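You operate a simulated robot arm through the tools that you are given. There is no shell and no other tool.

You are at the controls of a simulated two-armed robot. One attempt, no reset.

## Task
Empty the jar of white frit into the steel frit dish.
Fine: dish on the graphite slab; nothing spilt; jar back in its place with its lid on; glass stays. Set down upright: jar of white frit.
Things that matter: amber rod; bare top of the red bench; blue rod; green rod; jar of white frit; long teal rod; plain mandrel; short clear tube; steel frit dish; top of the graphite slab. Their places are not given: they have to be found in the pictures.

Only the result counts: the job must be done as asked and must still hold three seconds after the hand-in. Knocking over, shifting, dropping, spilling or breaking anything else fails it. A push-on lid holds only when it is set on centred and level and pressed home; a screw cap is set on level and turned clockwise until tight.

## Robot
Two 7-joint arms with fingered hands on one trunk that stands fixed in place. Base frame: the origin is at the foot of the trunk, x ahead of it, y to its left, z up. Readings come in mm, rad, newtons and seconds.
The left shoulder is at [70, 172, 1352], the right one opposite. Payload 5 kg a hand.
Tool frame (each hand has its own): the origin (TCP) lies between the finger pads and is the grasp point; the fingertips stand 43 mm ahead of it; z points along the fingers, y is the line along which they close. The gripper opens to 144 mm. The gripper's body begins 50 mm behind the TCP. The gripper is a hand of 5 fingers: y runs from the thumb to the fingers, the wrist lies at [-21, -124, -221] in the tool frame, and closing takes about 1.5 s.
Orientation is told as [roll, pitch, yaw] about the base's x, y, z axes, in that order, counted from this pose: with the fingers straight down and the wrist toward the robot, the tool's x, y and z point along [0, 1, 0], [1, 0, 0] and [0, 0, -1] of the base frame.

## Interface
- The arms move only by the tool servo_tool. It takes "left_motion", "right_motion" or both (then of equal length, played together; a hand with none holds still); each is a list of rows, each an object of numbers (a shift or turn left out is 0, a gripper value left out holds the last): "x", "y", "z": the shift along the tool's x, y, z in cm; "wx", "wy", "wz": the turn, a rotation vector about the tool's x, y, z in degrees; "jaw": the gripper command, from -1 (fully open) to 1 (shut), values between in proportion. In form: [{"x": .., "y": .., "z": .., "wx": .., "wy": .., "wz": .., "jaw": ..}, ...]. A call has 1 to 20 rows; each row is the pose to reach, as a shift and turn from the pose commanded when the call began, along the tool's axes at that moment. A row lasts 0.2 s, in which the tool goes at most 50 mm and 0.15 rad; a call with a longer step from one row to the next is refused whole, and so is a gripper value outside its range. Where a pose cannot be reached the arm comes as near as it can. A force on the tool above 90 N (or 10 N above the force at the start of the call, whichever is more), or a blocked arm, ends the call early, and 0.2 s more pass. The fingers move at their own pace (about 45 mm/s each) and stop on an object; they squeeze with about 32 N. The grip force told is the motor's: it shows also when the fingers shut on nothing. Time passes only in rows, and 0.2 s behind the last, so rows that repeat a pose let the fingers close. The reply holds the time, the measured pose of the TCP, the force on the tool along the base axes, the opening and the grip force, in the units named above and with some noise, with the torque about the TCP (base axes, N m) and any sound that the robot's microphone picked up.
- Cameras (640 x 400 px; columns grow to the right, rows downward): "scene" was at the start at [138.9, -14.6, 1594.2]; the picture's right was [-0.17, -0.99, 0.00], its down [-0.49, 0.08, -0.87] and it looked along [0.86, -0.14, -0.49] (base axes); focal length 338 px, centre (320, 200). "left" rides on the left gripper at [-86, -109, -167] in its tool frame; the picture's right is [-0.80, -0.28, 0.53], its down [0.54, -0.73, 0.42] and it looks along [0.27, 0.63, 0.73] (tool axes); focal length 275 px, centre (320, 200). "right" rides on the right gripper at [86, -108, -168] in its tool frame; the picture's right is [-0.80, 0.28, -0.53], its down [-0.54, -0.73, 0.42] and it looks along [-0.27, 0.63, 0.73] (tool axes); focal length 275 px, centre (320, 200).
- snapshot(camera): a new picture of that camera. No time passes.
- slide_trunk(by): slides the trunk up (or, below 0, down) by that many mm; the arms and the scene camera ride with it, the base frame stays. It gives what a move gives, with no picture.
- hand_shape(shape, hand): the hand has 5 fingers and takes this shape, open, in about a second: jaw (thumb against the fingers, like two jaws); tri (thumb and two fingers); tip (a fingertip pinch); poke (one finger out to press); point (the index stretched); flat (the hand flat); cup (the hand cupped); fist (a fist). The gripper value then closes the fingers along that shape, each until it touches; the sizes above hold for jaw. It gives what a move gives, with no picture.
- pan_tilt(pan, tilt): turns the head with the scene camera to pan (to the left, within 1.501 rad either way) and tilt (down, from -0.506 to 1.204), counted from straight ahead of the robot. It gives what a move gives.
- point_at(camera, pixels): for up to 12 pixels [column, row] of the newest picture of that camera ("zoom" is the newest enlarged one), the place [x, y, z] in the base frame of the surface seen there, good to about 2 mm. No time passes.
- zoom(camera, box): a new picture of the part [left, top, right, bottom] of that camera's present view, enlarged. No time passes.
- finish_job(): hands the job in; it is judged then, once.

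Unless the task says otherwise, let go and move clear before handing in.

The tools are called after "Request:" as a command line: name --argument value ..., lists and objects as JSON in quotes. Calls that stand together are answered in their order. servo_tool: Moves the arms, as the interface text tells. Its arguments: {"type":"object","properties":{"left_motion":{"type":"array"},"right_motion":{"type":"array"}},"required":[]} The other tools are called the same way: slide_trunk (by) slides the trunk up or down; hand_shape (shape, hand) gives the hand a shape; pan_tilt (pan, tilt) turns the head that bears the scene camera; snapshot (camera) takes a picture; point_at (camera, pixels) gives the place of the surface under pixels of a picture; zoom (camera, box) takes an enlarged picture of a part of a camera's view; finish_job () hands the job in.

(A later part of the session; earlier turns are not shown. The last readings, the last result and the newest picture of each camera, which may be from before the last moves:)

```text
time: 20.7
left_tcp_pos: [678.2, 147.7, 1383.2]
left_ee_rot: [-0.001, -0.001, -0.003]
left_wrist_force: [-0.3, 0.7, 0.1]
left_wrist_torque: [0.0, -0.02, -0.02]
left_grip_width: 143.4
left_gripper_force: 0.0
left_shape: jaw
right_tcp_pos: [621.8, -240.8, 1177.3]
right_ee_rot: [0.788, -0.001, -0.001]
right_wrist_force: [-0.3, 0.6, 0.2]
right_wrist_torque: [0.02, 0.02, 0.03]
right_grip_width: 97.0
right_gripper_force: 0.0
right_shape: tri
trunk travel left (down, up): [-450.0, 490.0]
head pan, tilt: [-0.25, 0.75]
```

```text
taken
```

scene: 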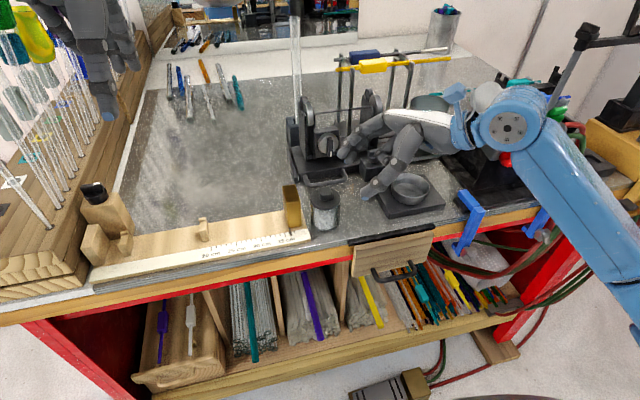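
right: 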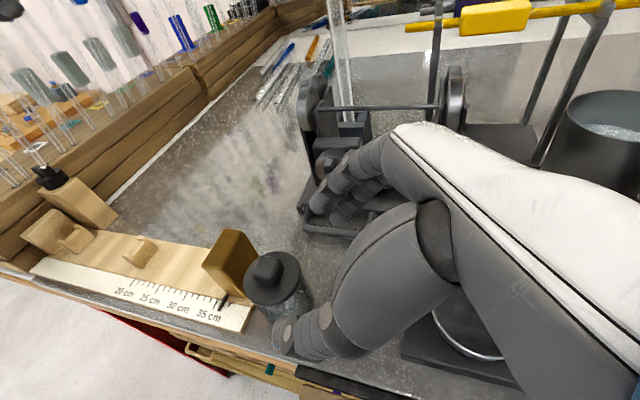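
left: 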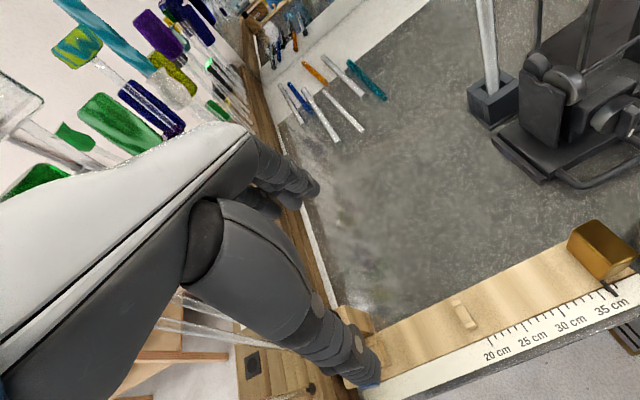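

The 45° tilt was reached exactly, with the hand up to the right of the jar. Before I commit to this grip I'll rehearse the empty-handed pour motion high in free air, to see whether the arm can reach the pour angles. First I rise and yaw 60° about the vertical.

Request:
servo_tool --right_motion '[{"x": 0.53, "z": -1.6}, {"x": 1.06, "z": -3.2}, {"x": 2.12, "z": -6.4}, {"x": 3.2, "z": -9.6}, {"x": 4.24, "z": -12.7}, {"x": 4.24, "z": -12.7, "wx": 5.3, "wz": -5.3}, {"x": 4.24, "z": -12.7, "wx": 10.6, "wz": -10.6}, {"x": 4.24, "z": -12.7, "wx": 15.9, "wz": -15.9}, {"x": 4.24, "z": -12.7, "wx": 21.2, "wz": -21.2}, {"x": 4.24, "z": -12.7, "wx": 26.5, "wz": -26.5}, {"x": 4.24, "z": -12.7, "wx": 31.8, "wz": -31.8}, {"x": 4.24, "z": -12.7, "wx": 37.1, "wz": -37.1}, {"x": 4.24, "z": -12.7, "wx": 42.4, "wz": -42.4}, {"x": 4.24, "z": -12.7, "wx": 42.4, "wz": -42.4}]'

Request:
snapshot --camera "scene"

```text
time: 23.7
left_tcp_pos: [678.5, 148.2, 1384.3]
left_ee_rot: [0.001, -0.001, 0.0]
left_wrist_force: [-0.1, -0.6, 0.0]
left_wrist_torque: [0.01, -0.01, 0.0]
left_grip_width: 143.3
left_gripper_force: 0.1
left_shape: jaw
right_tcp_pos: [621.3, -303.4, 1298.7]
right_ee_rot: [0.786, 0.0, 1.048]
right_wrist_force: [-0.1, -0.8, 0.0]
right_wrist_torque: [0.02, -0.03, -0.06]
right_grip_width: 97.0
right_gripper_force: 0.0
right_shape: tri
trunk travel left (down, up): [-450.0, 490.0]
head pan, tilt: [-0.25, 0.75]
```

```text
taken
```

scene: 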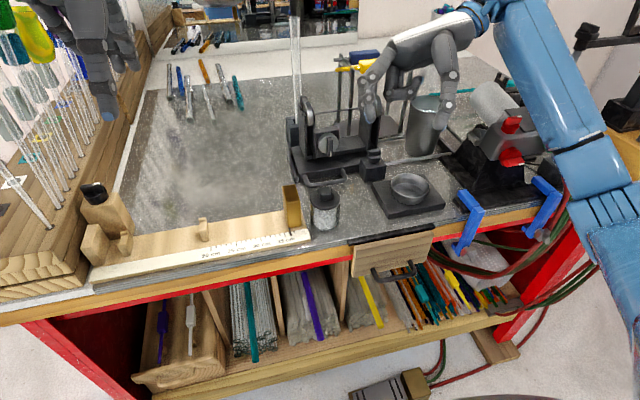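

The yaw was reached exactly (roll 0.786, yaw 1.048). Now I rehearse the 130° tip about the tool's y, still empty-handed and high up.

Request:
servo_tool --right_motion '[{"wy": -8}, {"wy": -16}, {"wy": -24}, {"wy": -32}, {"wy": -40}, {"wy": -48}, {"wy": -56}, {"wy": -64}, {"wy": -72}, {"wy": -80}, {"wy": -88}, {"wy": -96}, {"wy": -104}, {"wy": -112}, {"wy": -120}, {"wy": -128}, {"wy": -130}, {"wy": -130}]'

Request:
snapshot --camera "scene"

Request:
snapshot --camera "right"

```text
time: 27.5
left_tcp_pos: [676.3, 149.0, 1383.7]
left_ee_rot: [-0.001, 0.001, -0.001]
left_wrist_force: [0.3, 0.9, -0.1]
left_wrist_torque: [-0.01, 0.0, -0.02]
left_grip_width: 143.7
left_gripper_force: 0.0
left_shape: jaw
right_tcp_pos: [665.1, -309.0, 1298.1]
right_ee_rot: [-1.483, 0.0, 1.048]
right_wrist_force: [-0.5, -0.6, -0.6]
right_wrist_torque: [0.02, 0.0, 0.04]
right_grip_width: 97.0
right_gripper_force: 0.1
right_shape: tri
right hand out of reach, approached as far as the arm can: row 14, 15, 16, 17, 18
trunk travel left (down, up): [-450.0, 490.0]
head pan, tilt: [-0.25, 0.75]
```

```text
taken
```

scene: 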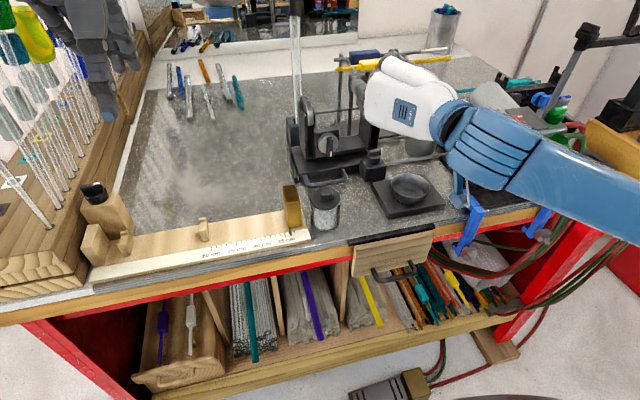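

```text
taken
```

right: 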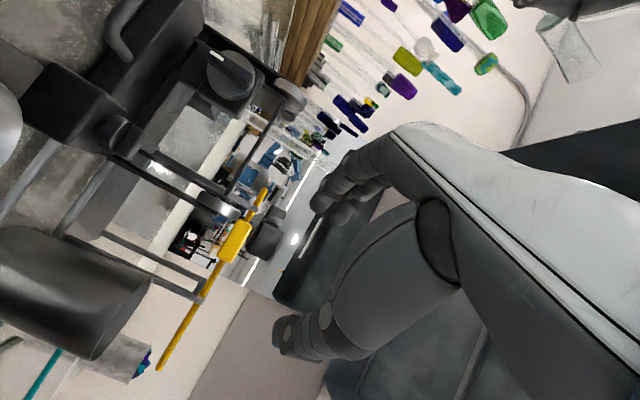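

The pour orientation itself is reachable (roll -1.483, yaw 1.048). Only the spot was too close to the body: x stopped at 665 at this height. I'll test whether it reaches the true pour place, about (636,-356,1140), lower down, and check how the arm lies.

Request:
servo_tool --right_motion '[{"x": 2.6, "y": -0.7, "z": 0.9}, {"x": 5.2, "y": -1.4, "z": 1.8}, {"x": 7.8, "y": -2.1, "z": 2.7}, {"x": 10.4, "y": -2.8, "z": 3.5}, {"x": 13.0, "y": -3.5, "z": 4.4}, {"x": 15.4, "y": -4.1, "z": 5.3}, {"x": 15.4, "y": -4.1, "z": 5.3}]'

Request:
pan_tilt --pan -0.45 --tilt 0.7

Request:
snapshot --camera "scene"

Request:
snapshot --camera "left"

```text
time: 29.1
left_tcp_pos: [677.0, 149.3, 1384.9]
left_ee_rot: [0.0, -0.001, -0.001]
left_wrist_force: [-0.9, -0.2, 0.0]
left_wrist_torque: [-0.02, 0.01, -0.02]
left_grip_width: 143.7
left_gripper_force: 0.0
left_shape: jaw
right_tcp_pos: [677.7, -364.9, 1138.7]
right_ee_rot: [-1.485, 0.0, 1.047]
right_wrist_force: [0.2, -0.1, 0.1]
right_wrist_torque: [-0.01, -0.02, 0.02]
right_grip_width: 96.8
right_gripper_force: 0.1
right_shape: tri
trunk travel left (down, up): [-450.0, 490.0]
head pan, tilt: [-0.25, 0.75]
```

```text
time: 29.8
left_tcp_pos: [677.6, 148.4, 1383.2]
left_ee_rot: [-0.001, 0.0, 0.0]
left_wrist_force: [0.3, -0.4, 0.2]
left_wrist_torque: [0.01, -0.01, 0.02]
left_grip_width: 143.6
left_gripper_force: 0.1
left_shape: jaw
right_tcp_pos: [677.7, -363.9, 1139.6]
right_ee_rot: [-1.483, 0.0, 1.047]
right_wrist_force: [-0.3, 0.0, -0.1]
right_wrist_torque: [0.03, -0.03, 0.01]
right_grip_width: 97.0
right_gripper_force: 0.0
right_shape: tri
trunk travel left (down, up): [-450.0, 490.0]
head pan, tilt: [-0.45, 0.7]
```

```text
taken
```

scene: 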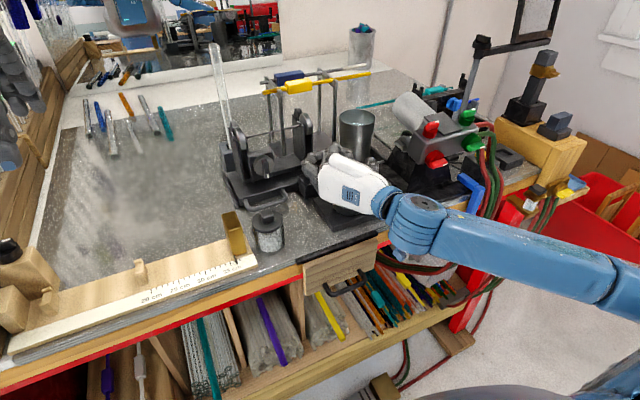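

```text
taken
```

left: 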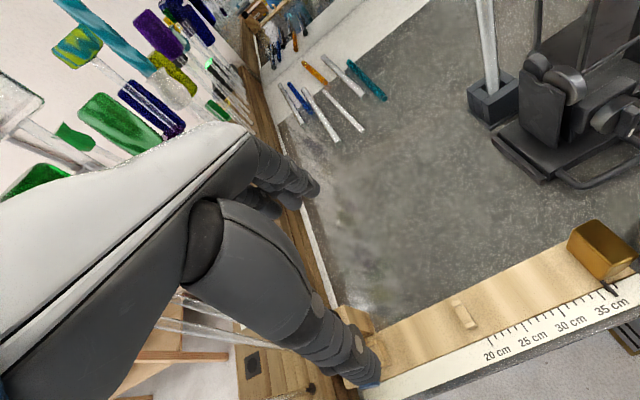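

It turns out the earlier clipped pose became the new base, so the hand is at (678,-364,1139), fully within reach. The arm lies low and in front of the bench, clear of the clamps. I'll test the remaining 42 mm back towards the robot.

Request:
servo_tool --right_motion '[{"x": 0.1, "y": -0.4, "z": -1.3}, {"x": 0.2, "y": -0.9, "z": -2.7}, {"x": 0.35, "y": -1.4, "z": -4.0}, {"x": 0.35, "y": -1.4, "z": -4.0}]'

Request:
snapshot --camera "scene"

```text
time: 30.8
left_tcp_pos: [677.6, 148.5, 1383.1]
left_ee_rot: [0.001, 0.0, 0.0]
left_wrist_force: [-1.0, 0.3, 0.1]
left_wrist_torque: [0.0, 0.0, -0.03]
left_grip_width: 143.5
left_gripper_force: 0.1
left_shape: jaw
right_tcp_pos: [636.0, -357.1, 1140.4]
right_ee_rot: [-1.483, 0.001, 1.046]
right_wrist_force: [0.3, -0.4, -0.6]
right_wrist_torque: [0.03, 0.0, -0.03]
right_grip_width: 96.9
right_gripper_force: 0.0
right_shape: tri
trunk travel left (down, up): [-450.0, 490.0]
head pan, tilt: [-0.45, 0.7]
```

```text
taken
```

scene: 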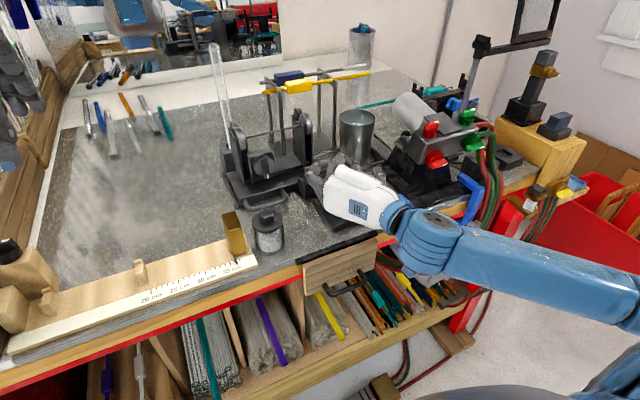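

The true pour place is reachable with the full tilt. I'll also test a further 20° (150° in all), rising 2 cm while doing so, to know the margin for emptying the jar completely.

Request:
servo_tool --right_motion '[{"x": -2.0, "z": -0.2}, {"x": -2.0, "z": -0.2, "wy": -5}, {"x": -2.0, "z": -0.2, "wy": -10}, {"x": -2.0, "z": -0.2, "wy": -15}, {"x": -2.0, "z": -0.2, "wy": -20}, {"x": -2.0, "z": -0.2, "wy": -20}]'

Request:
snapshot --camera "scene"

```text
time: 32.2
left_tcp_pos: [679.1, 148.6, 1383.5]
left_ee_rot: [0.0, 0.0, 0.001]
left_wrist_force: [0.0, -0.1, -0.8]
left_wrist_torque: [0.03, 0.0, -0.01]
left_grip_width: 143.8
left_gripper_force: 0.0
left_shape: jaw
right_tcp_pos: [637.2, -355.9, 1161.2]
right_ee_rot: [-1.833, -0.001, 1.048]
right_wrist_force: [-0.7, 0.1, 0.1]
right_wrist_torque: [0.01, 0.02, -0.02]
right_grip_width: 97.0
right_gripper_force: 0.0
right_shape: tri
trunk travel left (down, up): [-450.0, 490.0]
head pan, tilt: [-0.45, 0.7]
```

```text
taken
```

scene: 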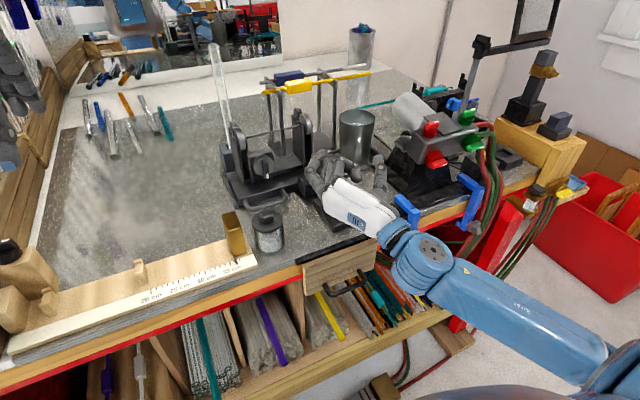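

Even 150° is reachable, so emptying should not be a problem. I'll unwind the rehearsal: tilt back 150° while rising 4 cm.

Request:
servo_tool --right_motion '[{"x": -1.9, "z": 0.5, "wy": 0}, {"x": -3.86, "z": 1.04, "wy": 8.3}, {"x": -3.86, "z": 1.04, "wy": 16.6}, {"x": -3.86, "z": 1.04, "wy": 24.9}, {"x": -3.86, "z": 1.04, "wy": 33.2}, {"x": -3.86, "z": 1.04, "wy": 41.5}, {"x": -3.86, "z": 1.04, "wy": 49.8}, {"x": -3.86, "z": 1.04, "wy": 58.1}, {"x": -3.86, "z": 1.04, "wy": 66.4}, {"x": -3.86, "z": 1.04, "wy": 74.7}, {"x": -3.86, "z": 1.04, "wy": 83}, {"x": -3.86, "z": 1.04, "wy": 91.3}, {"x": -3.86, "z": 1.04, "wy": 99.6}, {"x": -3.86, "z": 1.04, "wy": 107.9}, {"x": -3.86, "z": 1.04, "wy": 116.2}, {"x": -3.86, "z": 1.04, "wy": 124.5}, {"x": -3.86, "z": 1.04, "wy": 132.8}, {"x": -3.86, "z": 1.04, "wy": 141.1}, {"x": -3.86, "z": 1.04, "wy": 149.4}, {"x": -3.86, "z": 1.04, "wy": 150}]'

```text
time: 36.4
left_tcp_pos: [676.5, 148.1, 1385.1]
left_ee_rot: [0.0, -0.002, -0.002]
left_wrist_force: [0.7, -0.2, -0.4]
left_wrist_torque: [0.0, -0.03, -0.01]
left_grip_width: 143.6
left_gripper_force: 0.1
left_shape: jaw
right_tcp_pos: [633.8, -356.8, 1202.8]
right_ee_rot: [0.784, -0.001, 1.045]
right_wrist_force: [0.1, 0.2, -0.9]
right_wrist_torque: [0.0, 0.03, -0.01]
right_grip_width: 97.0
right_gripper_force: 0.0
right_shape: tri
trunk travel left (down, up): [-450.0, 490.0]
head pan, tilt: [-0.45, 0.7]
```

I'm back at roll 45°, yaw 60°. Now I undo the yaw and return to the stand-off to the upper right of the jar, at about (622,-241,1180).

Request:
servo_tool --right_motion '[{"x": 0.44, "y": 1.17, "z": 0.79, "wx": -5.3, "wz": 5.3}, {"x": 0.87, "y": 2.33, "z": 1.58, "wx": -10.6, "wz": 10.6}, {"x": 1.31, "y": 3.5, "z": 2.37, "wx": -15.9, "wz": 15.9}, {"x": 1.75, "y": 4.67, "z": 3.16, "wx": -21.2, "wz": 21.2}, {"x": 2.18, "y": 5.83, "z": 3.95, "wx": -26.5, "wz": 26.5}, {"x": 2.62, "y": 7.0, "z": 4.74, "wx": -31.8, "wz": 31.8}, {"x": 3.05, "y": 8.16, "z": 5.53, "wx": -37.1, "wz": 37.1}, {"x": 3.49, "y": 9.33, "z": 6.32, "wx": -42.4, "wz": 42.4}, {"x": 3.49, "y": 9.33, "z": 6.32, "wx": -42.4, "wz": 42.4}]'

Request:
pan_tilt --pan -0.25 --tilt 0.8

Request:
snapshot --camera "right"

Request:
zoom --camera "scene" --box '[260, 90, 460, 220]'

```text
time: 38.4
left_tcp_pos: [678.4, 148.2, 1383.2]
left_ee_rot: [0.001, 0.0, 0.0]
left_wrist_force: [-0.6, 0.2, -0.4]
left_wrist_torque: [0.04, 0.01, -0.02]
left_grip_width: 143.6
left_gripper_force: 0.2
left_shape: jaw
right_tcp_pos: [623.1, -239.4, 1179.8]
right_ee_rot: [0.786, 0.0, -0.001]
right_wrist_force: [0.0, -1.0, 0.4]
right_wrist_torque: [0.01, 0.0, 0.03]
right_grip_width: 97.0
right_gripper_force: 0.1
right_shape: tri
trunk travel left (down, up): [-450.0, 490.0]
head pan, tilt: [-0.45, 0.7]
```

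```text
time: 39.1
left_tcp_pos: [679.0, 148.5, 1384.0]
left_ee_rot: [0.001, 0.002, 0.0]
left_wrist_force: [0.0, -0.6, 1.0]
left_wrist_torque: [0.02, 0.02, 0.01]
left_grip_width: 143.7
left_gripper_force: 0.0
left_shape: jaw
right_tcp_pos: [623.8, -238.9, 1180.1]
right_ee_rot: [0.784, -0.001, 0.0]
right_wrist_force: [0.5, 0.2, -0.7]
right_wrist_torque: [-0.02, -0.03, 0.03]
right_grip_width: 96.8
right_gripper_force: 0.1
right_shape: tri
trunk travel left (down, up): [-450.0, 490.0]
head pan, tilt: [-0.25, 0.799]
```

```text
taken
```

right: 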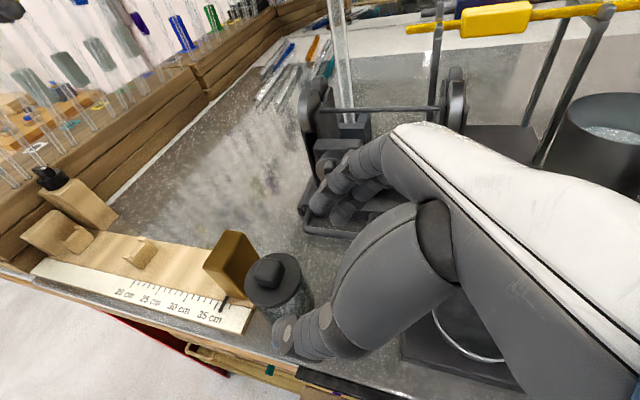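

```text
3.08 times, centred on (360, 155) of scene
```

zoom: 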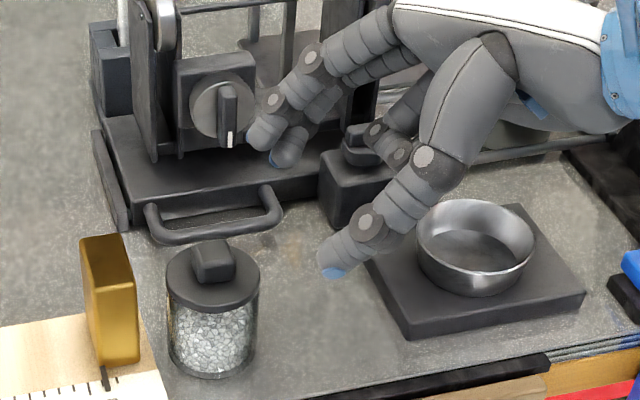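

The hand is at the stand-off. I'll measure the tips and the curled fingers in this tilted pose so the approach clears the bench and jar.

Request:
point_at --camera "zoom" --pixels '[[335, 272], [330, 262], [253, 143], [250, 130], [283, 163], [290, 150], [372, 133], [400, 157], [405, 130], [420, 150], [350, 245], [320, 100]]'

Request:
zoom --camera "scene" --box '[330, 90, 420, 160]'

```text
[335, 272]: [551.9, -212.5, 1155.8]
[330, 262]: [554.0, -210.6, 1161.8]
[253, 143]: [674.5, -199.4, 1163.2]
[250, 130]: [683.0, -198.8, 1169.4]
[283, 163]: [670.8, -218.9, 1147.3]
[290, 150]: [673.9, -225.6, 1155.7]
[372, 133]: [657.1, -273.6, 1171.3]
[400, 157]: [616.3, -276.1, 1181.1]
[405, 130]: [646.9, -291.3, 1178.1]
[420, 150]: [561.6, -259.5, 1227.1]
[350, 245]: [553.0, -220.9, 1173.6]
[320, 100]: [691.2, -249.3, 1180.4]
```

```text
5.71 times, centred on (375, 125) of scene
```

zoom: 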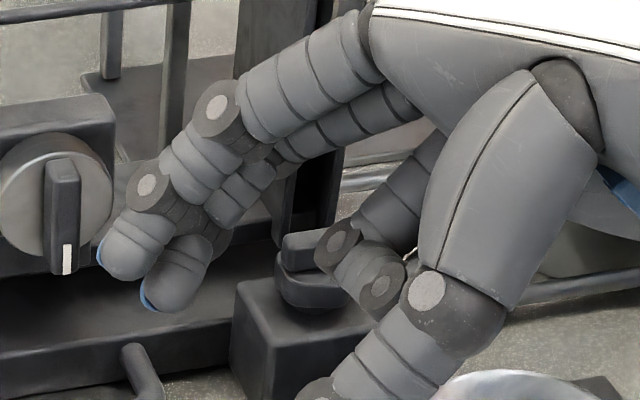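

In this pose the middle fingertip hangs about 33–38 mm below the TCP and the curled ring finger only about 10 mm, so a TCP at (622.5,-170,1076) clears the bench. I'll line up along the approach axis and advance halfway.

Request:
servo_tool --right_motion '[{"x": -0.8, "y": -0.1, "z": 1.1}, {"x": -1.6, "y": -0.1, "z": 2.1}, {"x": -2.47, "y": -0.1, "z": 3.18}, {"x": -2.47, "y": -0.1, "z": 5.0}, {"x": -2.47, "y": -0.1, "z": 7.0}, {"x": -2.47, "y": -0.1, "z": 8.2}, {"x": -2.47, "y": -0.1, "z": 8.2}]'

Request:
zoom --camera "scene" --box '[260, 90, 460, 220]'

Request:
snapshot --camera "right"

```text
time: 40.7
left_tcp_pos: [678.2, 148.3, 1384.6]
left_ee_rot: [-0.002, -0.003, -0.002]
left_wrist_force: [0.1, 0.9, 0.8]
left_wrist_torque: [-0.01, -0.02, 0.01]
left_grip_width: 143.4
left_gripper_force: 0.1
left_shape: jaw
right_tcp_pos: [622.0, -199.5, 1103.7]
right_ee_rot: [0.788, 0.0, -0.001]
right_wrist_force: [0.0, -0.4, -0.4]
right_wrist_torque: [0.01, -0.02, 0.02]
right_grip_width: 97.0
right_gripper_force: 0.1
right_shape: tri
trunk travel left (down, up): [-450.0, 490.0]
head pan, tilt: [-0.25, 0.799]
```

```text
3.08 times, centred on (360, 155) of scene
```

zoom: 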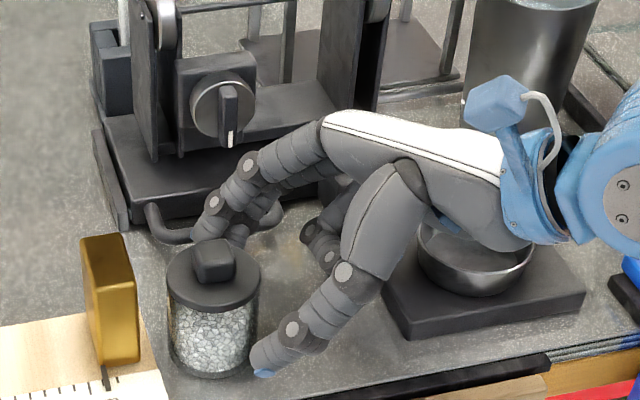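

```text
taken
```

right: 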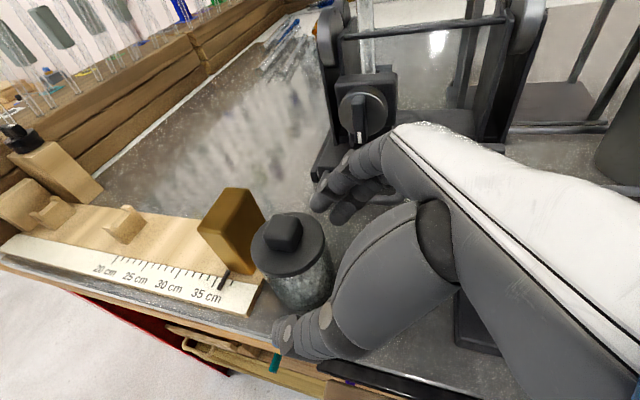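

The fingers straddle the jar with space on both sides, and the lathe handle is still clear. I'll advance the last 40 mm along the approach axis.

Request:
servo_tool --right_motion '[{"z": 1.0}, {"z": 2.0}, {"z": 3.0}, {"z": 4.0}, {"z": 4.0}]'

Request:
zoom --camera "scene" --box '[270, 110, 430, 220]'

Request:
snapshot --camera "right"

```text
time: 41.9
left_tcp_pos: [677.7, 147.8, 1383.5]
left_ee_rot: [0.0, -0.001, 0.002]
left_wrist_force: [0.1, 0.0, -0.7]
left_wrist_torque: [0.01, -0.01, 0.01]
left_grip_width: 143.7
left_gripper_force: 0.1
left_shape: jaw
right_tcp_pos: [622.1, -170.7, 1076.7]
right_ee_rot: [0.786, 0.001, 0.001]
right_wrist_force: [-0.6, 0.4, -0.5]
right_wrist_torque: [0.0, 0.01, -0.03]
right_grip_width: 96.6
right_gripper_force: 0.0
right_shape: tri
trunk travel left (down, up): [-450.0, 490.0]
head pan, tilt: [-0.25, 0.799]
```

```text
3.64 times, centred on (350, 165) of scene
```

zoom: 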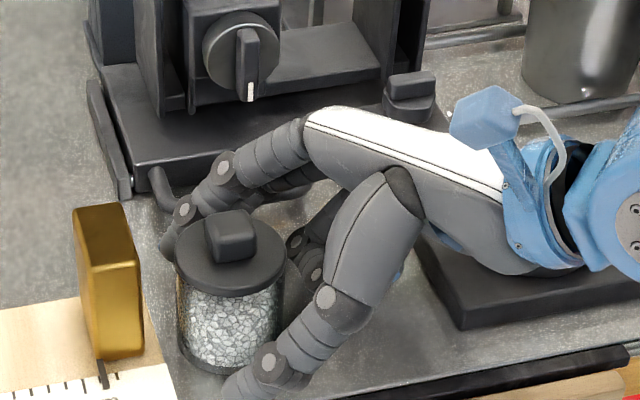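

```text
taken
```

right: 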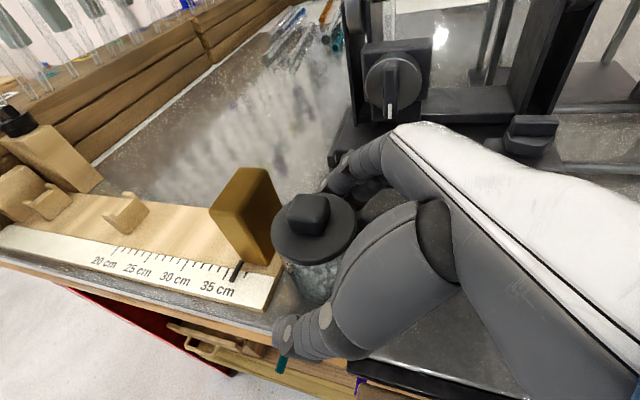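

The fingers and thumb stand on both sides of the glass. I'll close slowly, first to a light closing, to keep the jar from being pushed.

Request:
servo_tool --right_motion '[{"jaw": -0.2}, {"jaw": -0.1}, {"jaw": 0.0}, {"jaw": 0.05}, {"jaw": 0.1}, {"jaw": 0.1}]'

Request:
zoom --camera "scene" --box '[270, 130, 370, 220]'

Request:
zoom --camera "right" --box '[240, 130, 420, 370]'

```text
time: 43.3
left_tcp_pos: [678.0, 147.9, 1383.3]
left_ee_rot: [-0.001, 0.001, 0.001]
left_wrist_force: [-0.3, 0.1, 0.8]
left_wrist_torque: [0.0, -0.01, 0.03]
left_grip_width: 143.6
left_gripper_force: 0.1
left_shape: jaw
right_tcp_pos: [621.2, -171.1, 1076.2]
right_ee_rot: [0.785, 0.0, 0.001]
right_wrist_force: [0.9, 0.3, 0.2]
right_wrist_torque: [0.01, -0.03, 0.0]
right_grip_width: 65.6
right_gripper_force: 0.0
right_shape: tri
trunk travel left (down, up): [-450.0, 490.0]
head pan, tilt: [-0.25, 0.799]
```

```text
4.44 times, centred on (320, 175) of scene
```

zoom: 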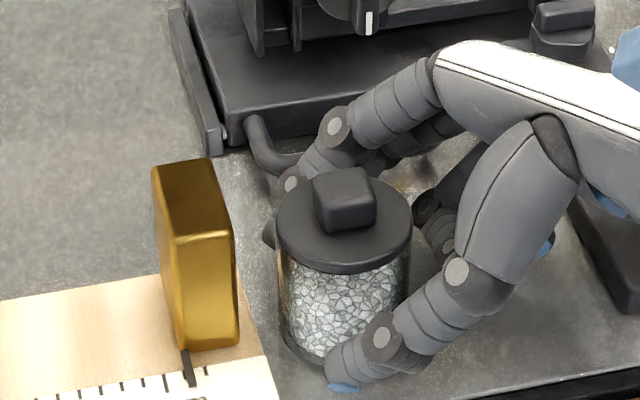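

```text
1.67 times, centred on (330, 250) of right
```

zoom: 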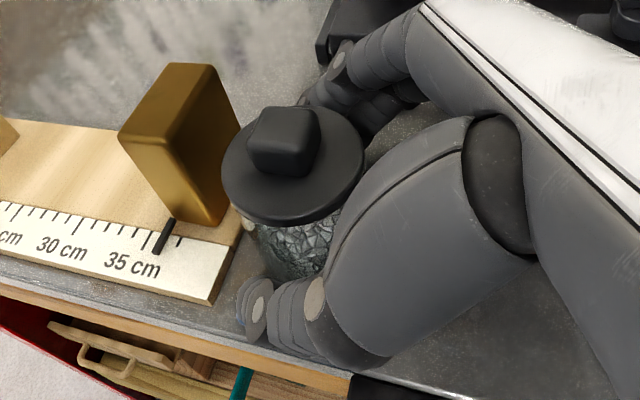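

Nearly touching now (65.6 mm, no force). I'll close fully onto the glass.

Request:
servo_tool --right_motion '[{"jaw": 0.15}, {"jaw": 0.2}, {"jaw": 0.25}, {"jaw": 0.3}, {"jaw": 0.35}, {"jaw": 0.5}, {"jaw": 0.8}, {"jaw": 1.0}, {"jaw": 1.0}]'

Request:
zoom --camera "scene" --box '[270, 130, 370, 220]'

```text
time: 45.3
left_tcp_pos: [677.4, 149.3, 1383.1]
left_ee_rot: [0.001, 0.0, 0.001]
left_wrist_force: [0.1, -0.7, 0.1]
left_wrist_torque: [-0.01, -0.05, -0.01]
left_grip_width: 143.8
left_gripper_force: 0.1
left_shape: jaw
right_tcp_pos: [623.7, -171.8, 1076.2]
right_ee_rot: [0.784, -0.001, 0.001]
right_wrist_force: [-0.2, 0.1, -0.3]
right_wrist_torque: [0.0, -0.02, 0.02]
right_grip_width: 50.1
right_gripper_force: 32.2
right_shape: tri
trunk travel left (down, up): [-450.0, 490.0]
head pan, tilt: [-0.25, 0.799]
```

```text
4.44 times, centred on (320, 175) of scene
```

zoom: 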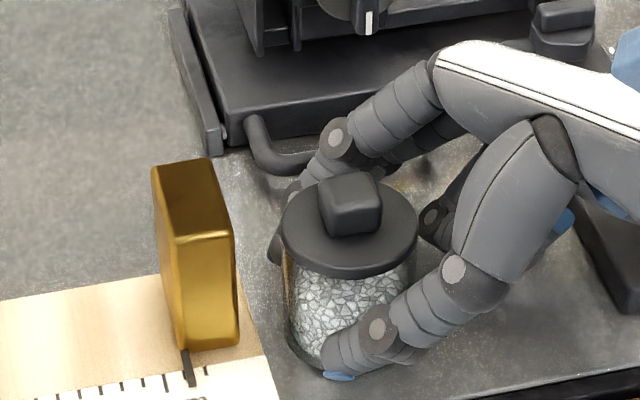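

The grip holds at 50 mm with 32 N. The lid appears to have shifted a few pixels, so I'll measure its place and level.

Request:
point_at --camera "zoom" --pixels '[[284, 225], [416, 225], [350, 274], [310, 190], [395, 195], [322, 190], [375, 180], [380, 222], [335, 225], [350, 200], [320, 368], [300, 350]]'

Request:
snapshot --camera "right"

Request:
zoom --camera "right" --box '[250, 170, 370, 310]'

```text
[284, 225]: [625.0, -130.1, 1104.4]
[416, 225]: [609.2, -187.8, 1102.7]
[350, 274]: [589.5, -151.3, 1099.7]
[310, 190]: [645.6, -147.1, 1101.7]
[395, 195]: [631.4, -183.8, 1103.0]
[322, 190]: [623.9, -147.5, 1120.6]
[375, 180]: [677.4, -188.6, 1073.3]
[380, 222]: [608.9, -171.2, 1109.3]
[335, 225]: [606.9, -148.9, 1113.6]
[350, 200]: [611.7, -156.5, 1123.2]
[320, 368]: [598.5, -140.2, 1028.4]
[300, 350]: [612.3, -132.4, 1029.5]
```

```text
taken
```

right: 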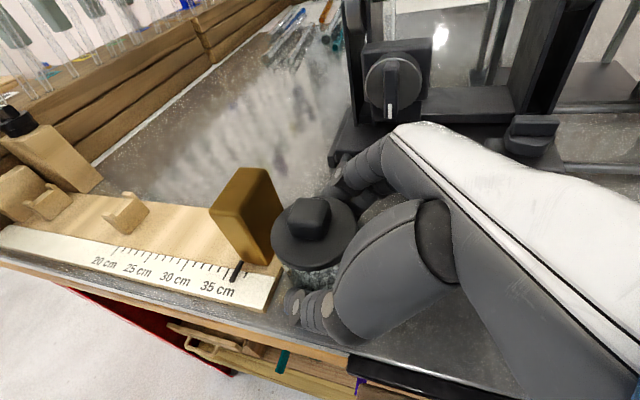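

```text
2.86 times, centred on (310, 240) of right
```

zoom: 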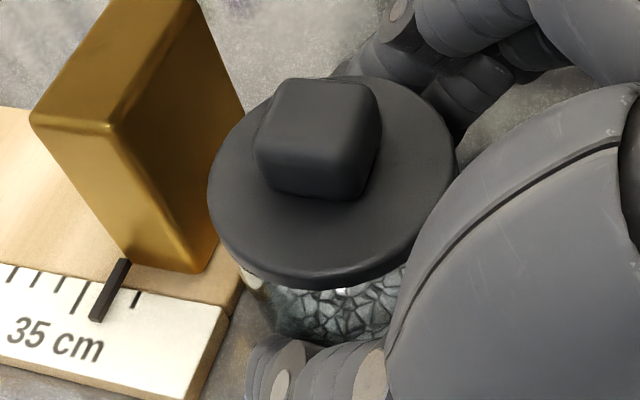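

The jar shifted about 2–3 mm, to roughly (620,-160), and stays level; I'll correct for that when I put it back. Before bringing the left hand over, I'll locate the tall glass tube and check the space around the knob.

Request:
snapshot --camera "scene"

Request:
hand_shape --hand "left" --shape "tri"

Request:
snapshot --camera "left"

```text
taken
```

scene: 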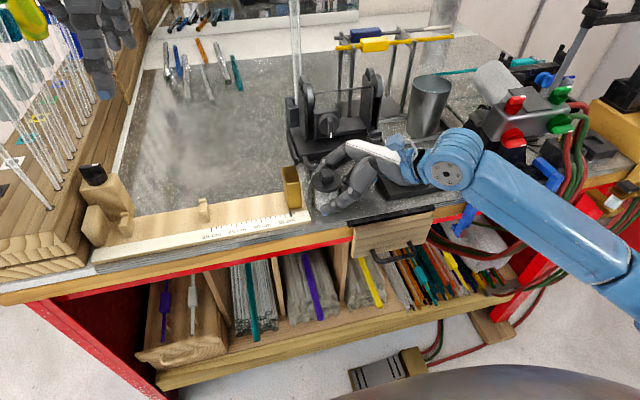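

```text
time: 46.2
left_tcp_pos: [677.6, 148.8, 1382.9]
left_ee_rot: [0.0, 0.0, -0.001]
left_wrist_force: [0.0, 0.9, 0.1]
left_wrist_torque: [-0.01, -0.01, -0.02]
left_grip_width: 143.5
left_gripper_force: 0.0
left_shape: tri
right_tcp_pos: [622.3, -169.0, 1075.3]
right_ee_rot: [0.786, 0.0, 0.0]
right_wrist_force: [-0.4, 0.7, 0.0]
right_wrist_torque: [-0.05, -0.01, -0.01]
right_grip_width: 50.3
right_gripper_force: 32.0
right_shape: tri
trunk travel left (down, up): [-450.0, 490.0]
head pan, tilt: [-0.25, 0.799]
```

```text
taken
```

left: 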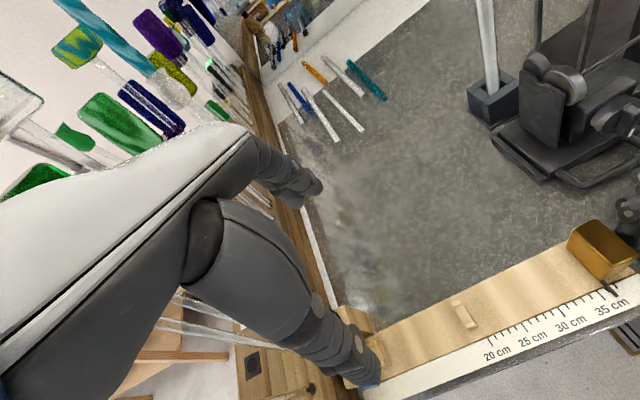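

Request:
point_at --camera "scene" --pixels '[[295, 5], [296, 40], [297, 80], [308, 85], [375, 75], [345, 40], [375, 33], [327, 120], [400, 145], [412, 150], [95, 175], [85, 60]]'

Request:
point_at --camera "left" --pixels '[[490, 5], [490, 60], [490, 80], [530, 60], [565, 60], [600, 240], [320, 190], [310, 200]]'

```text
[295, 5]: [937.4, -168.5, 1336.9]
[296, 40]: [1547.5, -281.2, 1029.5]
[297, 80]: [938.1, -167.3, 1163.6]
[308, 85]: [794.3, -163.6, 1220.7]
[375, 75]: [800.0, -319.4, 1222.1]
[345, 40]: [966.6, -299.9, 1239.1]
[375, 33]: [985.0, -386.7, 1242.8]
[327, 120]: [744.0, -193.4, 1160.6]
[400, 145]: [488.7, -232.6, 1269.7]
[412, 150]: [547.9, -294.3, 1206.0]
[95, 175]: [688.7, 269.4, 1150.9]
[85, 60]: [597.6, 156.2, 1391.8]
```

```text
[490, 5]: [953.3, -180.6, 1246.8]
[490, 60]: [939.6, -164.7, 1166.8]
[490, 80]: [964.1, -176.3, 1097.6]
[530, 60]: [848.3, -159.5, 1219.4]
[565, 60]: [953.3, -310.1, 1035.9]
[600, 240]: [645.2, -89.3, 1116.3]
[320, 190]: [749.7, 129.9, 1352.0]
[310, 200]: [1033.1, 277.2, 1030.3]
```

The tall tube is well back (x≈938) and the lathe upright tops out near x≈794, so the left hand's route is clear. I'll bring the left hand in "tri" over the jar at about (619.5,-147,1254), rolled -20° and yawed -12° to match the knob, with the fingers partly closed.

Request:
servo_tool --left_motion '[{"x": -3.7, "y": -0.7, "z": 0, "wx": 0.26, "wy": -2.5, "wz": 1.48, "jaw": 0.0}, {"x": -7.4, "y": -1.45, "z": 0, "wx": 0.52, "wy": -5, "wz": 2.97, "jaw": 0.39}, {"x": -11.1, "y": -2.2, "z": 0, "wx": 0.78, "wy": -7.5, "wz": 4.45}, {"x": -14.8, "y": -2.9, "z": 0, "wx": 1.05, "wy": -10, "wz": 5.94}, {"x": -18.5, "y": -3.6, "z": 0, "wx": 1.31, "wy": -12.5, "wz": 7.4}, {"x": -22.2, "y": -4.35, "z": 0, "wx": 1.57, "wy": -15, "wz": 8.9}, {"x": -25.9, "y": -5.1, "z": 0, "wx": 1.83, "wy": -17.4, "wz": 10.4}, {"x": -29.5, "y": -5.8, "z": 0, "wx": 2.09, "wy": -19.93, "wz": 11.88}, {"x": -29.5, "y": -5.8, "z": 4, "wx": 2.09, "wy": -19.93, "wz": 11.88}, {"x": -29.5, "y": -5.8, "z": 8, "wx": 2.09, "wy": -19.93, "wz": 11.88}, {"x": -29.5, "y": -5.8, "z": 13, "wx": 2.09, "wy": -19.93, "wz": 11.88}, {"x": -29.5, "y": -5.8, "z": 13, "wx": 2.09, "wy": -19.93, "wz": 11.88}]'

Request:
snapshot --camera "scene"

Request:
snapshot --camera "left"

Request:
snapshot --camera "right"

```text
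time: 48.8
left_tcp_pos: [620.2, -146.7, 1253.5]
left_ee_rot: [-0.349, -0.001, -0.212]
left_wrist_force: [0.6, 0.0, 0.1]
left_wrist_torque: [0.01, 0.03, 0.02]
left_grip_width: 44.4
left_gripper_force: 0.1
left_shape: tri
right_tcp_pos: [622.0, -170.6, 1076.6]
right_ee_rot: [0.785, 0.0, -0.001]
right_wrist_force: [-0.1, -0.1, -0.1]
right_wrist_torque: [-0.03, 0.02, 0.02]
right_grip_width: 50.0
right_gripper_force: 32.0
right_shape: tri
trunk travel left (down, up): [-450.0, 490.0]
head pan, tilt: [-0.25, 0.799]
```

```text
taken
```

scene: 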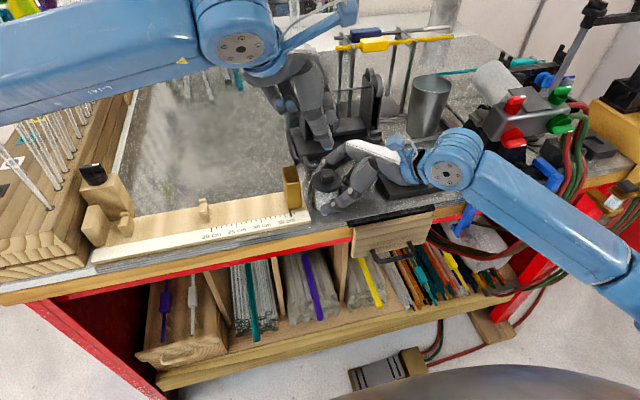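

```text
taken
```

left: 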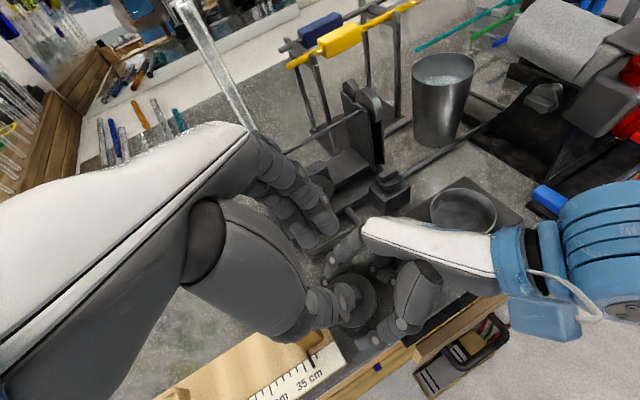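

```text
taken
```

right: 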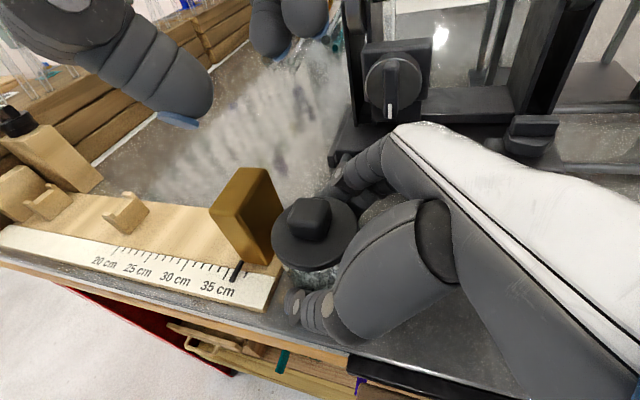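

The left hand hangs above the jar, and the right camera sees its tips well (thumb near (185,115), fingers near (270,50) and (305,35)). I'll measure these tips.

Request:
point_at --camera "right" --pixels '[[185, 115], [175, 122], [195, 105], [270, 52], [265, 40], [303, 33], [300, 20], [308, 205], [308, 220], [290, 215], [330, 220], [310, 240]]'

Request:
zoom --camera "scene" --box '[260, 40, 420, 220]'

Request:
point_at --camera "zoom" --pixels '[[200, 230], [215, 235], [150, 150], [240, 210], [255, 225], [210, 200], [245, 310], [250, 290], [230, 300], [270, 300], [240, 330], [285, 330]]'

```text
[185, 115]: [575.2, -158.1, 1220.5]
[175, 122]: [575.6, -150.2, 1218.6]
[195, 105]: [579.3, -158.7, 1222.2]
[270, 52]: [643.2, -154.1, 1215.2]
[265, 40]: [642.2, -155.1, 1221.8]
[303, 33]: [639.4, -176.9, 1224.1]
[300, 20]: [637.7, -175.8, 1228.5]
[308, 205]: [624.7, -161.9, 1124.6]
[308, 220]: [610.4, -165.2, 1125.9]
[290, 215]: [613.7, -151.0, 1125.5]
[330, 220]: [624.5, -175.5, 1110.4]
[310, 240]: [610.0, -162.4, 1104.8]
```

```text
2.22 times, centred on (340, 130) of scene
```

zoom: 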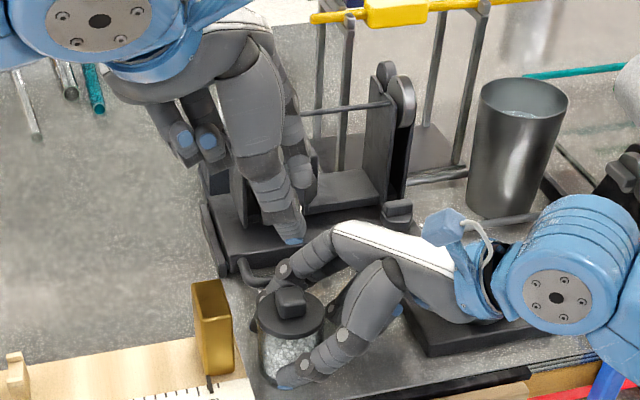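

```text
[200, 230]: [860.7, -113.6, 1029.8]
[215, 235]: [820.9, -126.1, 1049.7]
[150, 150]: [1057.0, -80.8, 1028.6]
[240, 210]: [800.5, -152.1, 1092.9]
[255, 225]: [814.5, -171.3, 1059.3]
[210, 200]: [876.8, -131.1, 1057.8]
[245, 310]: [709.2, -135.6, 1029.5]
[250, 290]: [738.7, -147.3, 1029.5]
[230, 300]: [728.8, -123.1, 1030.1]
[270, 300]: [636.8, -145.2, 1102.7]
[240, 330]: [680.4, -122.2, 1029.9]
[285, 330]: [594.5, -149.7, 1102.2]
```

Request:
zoom --camera "right" --box '[260, 180, 370, 280]'

Request:
point_at --camera "zoom" --pixels '[[185, 120], [235, 100], [330, 105], [380, 130], [390, 180], [330, 220], [200, 200], [180, 170], [375, 250], [290, 320], [190, 290], [290, 160]]'

```text
4.00 times, centred on (315, 230) of right
```

zoom: 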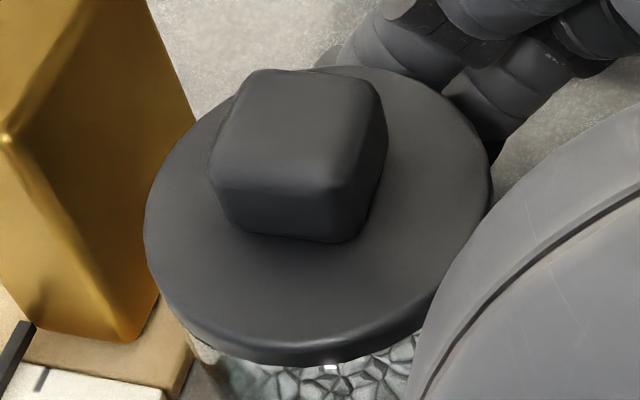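

```text
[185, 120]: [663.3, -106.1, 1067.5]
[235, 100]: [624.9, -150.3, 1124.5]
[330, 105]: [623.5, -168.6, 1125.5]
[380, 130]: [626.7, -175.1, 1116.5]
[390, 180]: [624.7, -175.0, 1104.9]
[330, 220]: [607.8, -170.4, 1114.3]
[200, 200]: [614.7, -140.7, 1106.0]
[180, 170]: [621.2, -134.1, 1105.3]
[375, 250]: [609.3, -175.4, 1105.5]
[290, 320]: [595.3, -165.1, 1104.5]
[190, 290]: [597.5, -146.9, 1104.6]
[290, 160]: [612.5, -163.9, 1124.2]
```

Request:
point_at --camera "zoom" --pixels '[[255, 78], [358, 84], [338, 180], [222, 172], [300, 73], [375, 110], [285, 182], [232, 120], [286, 228], [370, 180], [240, 225], [350, 235]]'

```text
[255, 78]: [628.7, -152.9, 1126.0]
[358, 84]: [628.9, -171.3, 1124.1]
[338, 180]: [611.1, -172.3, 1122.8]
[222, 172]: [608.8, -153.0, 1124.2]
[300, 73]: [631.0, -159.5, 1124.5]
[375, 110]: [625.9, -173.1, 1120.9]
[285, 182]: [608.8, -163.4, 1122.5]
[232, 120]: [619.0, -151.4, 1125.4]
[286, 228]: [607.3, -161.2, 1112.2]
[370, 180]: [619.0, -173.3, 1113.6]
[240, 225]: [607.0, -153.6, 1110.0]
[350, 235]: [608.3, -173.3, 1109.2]
```

The knob's top corners read (629,-153), (629,-171), (611,-172) and (609,-153). So it is about 23 mm square, nearly axis-aligned and centred near (619.7,-162), and the left yaw should be about -3° rather than -12°. I'll turn the left hand 9° and lower it partway.

Request:
servo_tool --left_motion '[{"x": 0.4, "y": 0.03, "z": 1.3, "wx": -1.0, "wz": -2.8}, {"x": 0.8, "y": 0.05, "z": 2.6, "wx": -2.0, "wz": -5.6}, {"x": 1.1, "y": 0.07, "z": 3.9, "wx": -3.1, "wz": -8.5}, {"x": 1.42, "y": 0.09, "z": 5.1, "wx": -3.1, "wz": -8.5}, {"x": 1.42, "y": 0.09, "z": 5.1, "wx": -3.1, "wz": -8.5}]'

Request:
snapshot --camera "right"

Request:
zoom --camera "scene" --box '[270, 90, 400, 220]'

Request:
snapshot --camera "left"

```text
time: 50.0
left_tcp_pos: [620.8, -151.0, 1202.0]
left_ee_rot: [-0.348, 0.0, -0.054]
left_wrist_force: [-0.2, -0.1, 1.0]
left_wrist_torque: [0.0, -0.01, 0.0]
left_grip_width: 44.3
left_gripper_force: 0.0
left_shape: tri
right_tcp_pos: [621.8, -170.2, 1075.9]
right_ee_rot: [0.785, -0.001, 0.0]
right_wrist_force: [0.6, 0.5, -0.2]
right_wrist_torque: [-0.02, 0.01, -0.04]
right_grip_width: 50.1
right_gripper_force: 31.8
right_shape: tri
trunk travel left (down, up): [-450.0, 490.0]
head pan, tilt: [-0.25, 0.799]
```

```text
taken
```

right: 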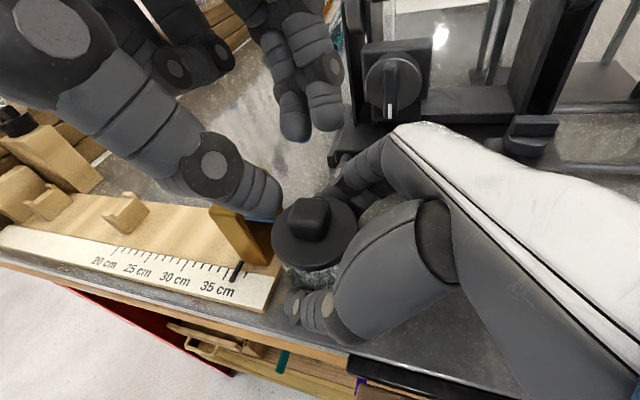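

```text
3.08 times, centred on (335, 155) of scene
```

zoom: 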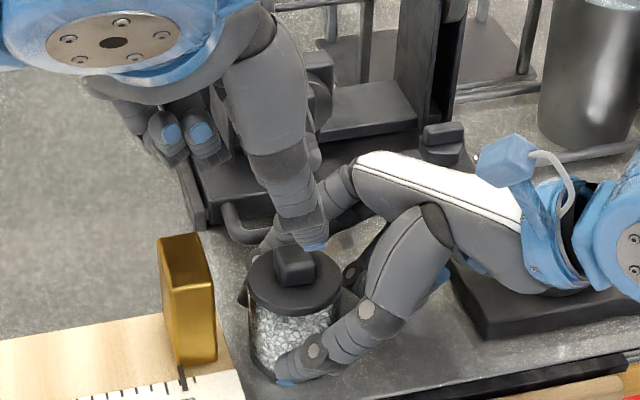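

```text
taken
```

left: 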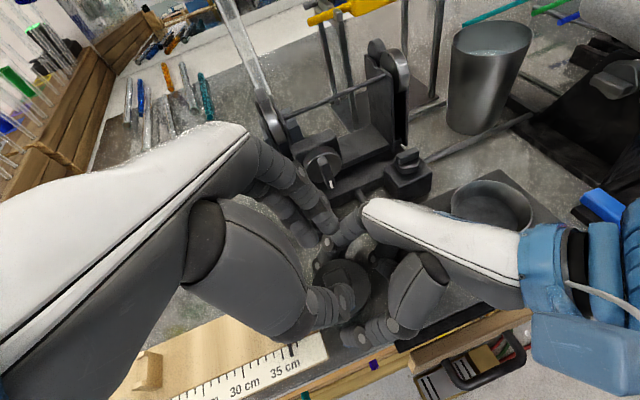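

Request:
point_at --camera "right" --pixels '[[272, 212], [262, 215], [278, 205], [293, 138], [300, 130], [328, 128], [325, 118], [283, 125], [210, 165], [260, 190]]'

```text
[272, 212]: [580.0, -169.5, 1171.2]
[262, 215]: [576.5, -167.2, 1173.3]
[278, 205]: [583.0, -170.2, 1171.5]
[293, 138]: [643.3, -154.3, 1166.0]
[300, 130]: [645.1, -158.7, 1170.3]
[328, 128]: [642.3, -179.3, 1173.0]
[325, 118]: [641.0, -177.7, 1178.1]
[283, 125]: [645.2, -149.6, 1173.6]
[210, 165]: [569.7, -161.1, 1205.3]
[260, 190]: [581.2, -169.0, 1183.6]
```

The fingers straddle the knob line: thumb centre near y≈-161, fingers near -150 and -172, opening centred at x≈620. I'll lower 47 mm vertically, in steps, to a TCP height of about 1155 and check clearance from the right hand.

Request:
servo_tool --left_motion '[{"x": 0.4, "z": 1.1}, {"x": 0.8, "z": 2.2}, {"x": 1.2, "z": 3.3}, {"x": 1.61, "z": 4.42}, {"x": 1.61, "z": 4.42}]'

Request:
zoom --camera "right" --box '[200, 80, 420, 300]'

Request:
zoom --camera "scene" --box '[270, 110, 390, 220]'

Request:
zoom --camera "left" --box '[240, 160, 460, 360]'

```text
time: 51.2
left_tcp_pos: [619.2, -151.4, 1153.8]
left_ee_rot: [-0.349, -0.001, -0.053]
left_wrist_force: [0.2, -0.5, 0.0]
left_wrist_torque: [0.01, -0.02, -0.02]
left_grip_width: 44.2
left_gripper_force: 0.0
left_shape: tri
right_tcp_pos: [621.5, -170.4, 1076.6]
right_ee_rot: [0.786, -0.001, 0.0]
right_wrist_force: [0.5, -0.1, 0.2]
right_wrist_torque: [-0.01, 0.03, 0.0]
right_grip_width: 50.0
right_gripper_force: 31.7
right_shape: tri
trunk travel left (down, up): [-450.0, 490.0]
head pan, tilt: [-0.25, 0.799]
```

```text
1.82 times, centred on (310, 190) of right
```

zoom: 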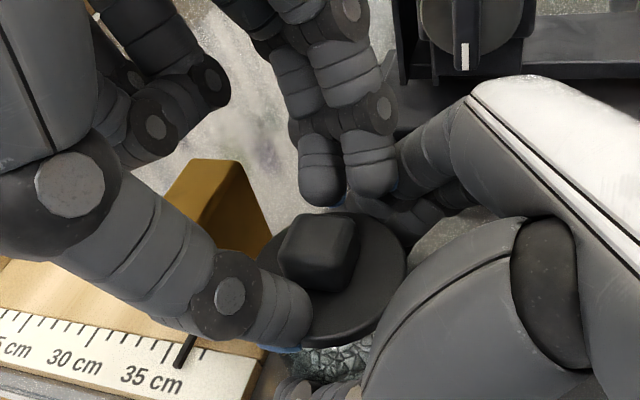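

```text
3.64 times, centred on (330, 165) of scene
```

zoom: 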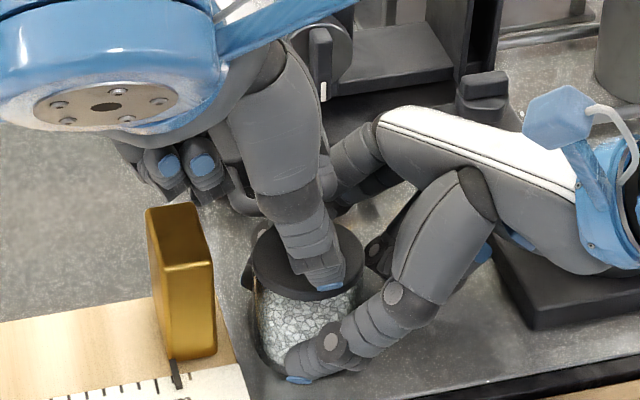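

```text
2.00 times, centred on (350, 260) of left
```

zoom: 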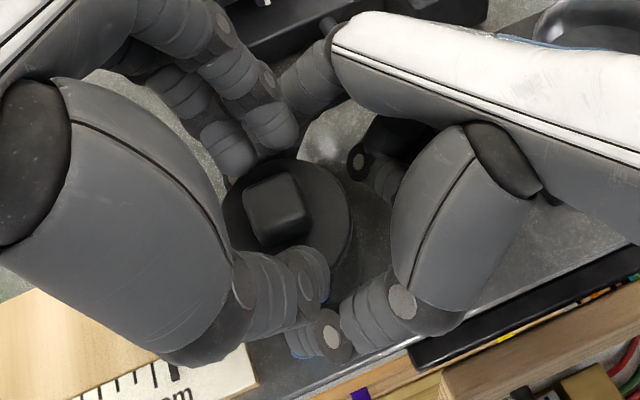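

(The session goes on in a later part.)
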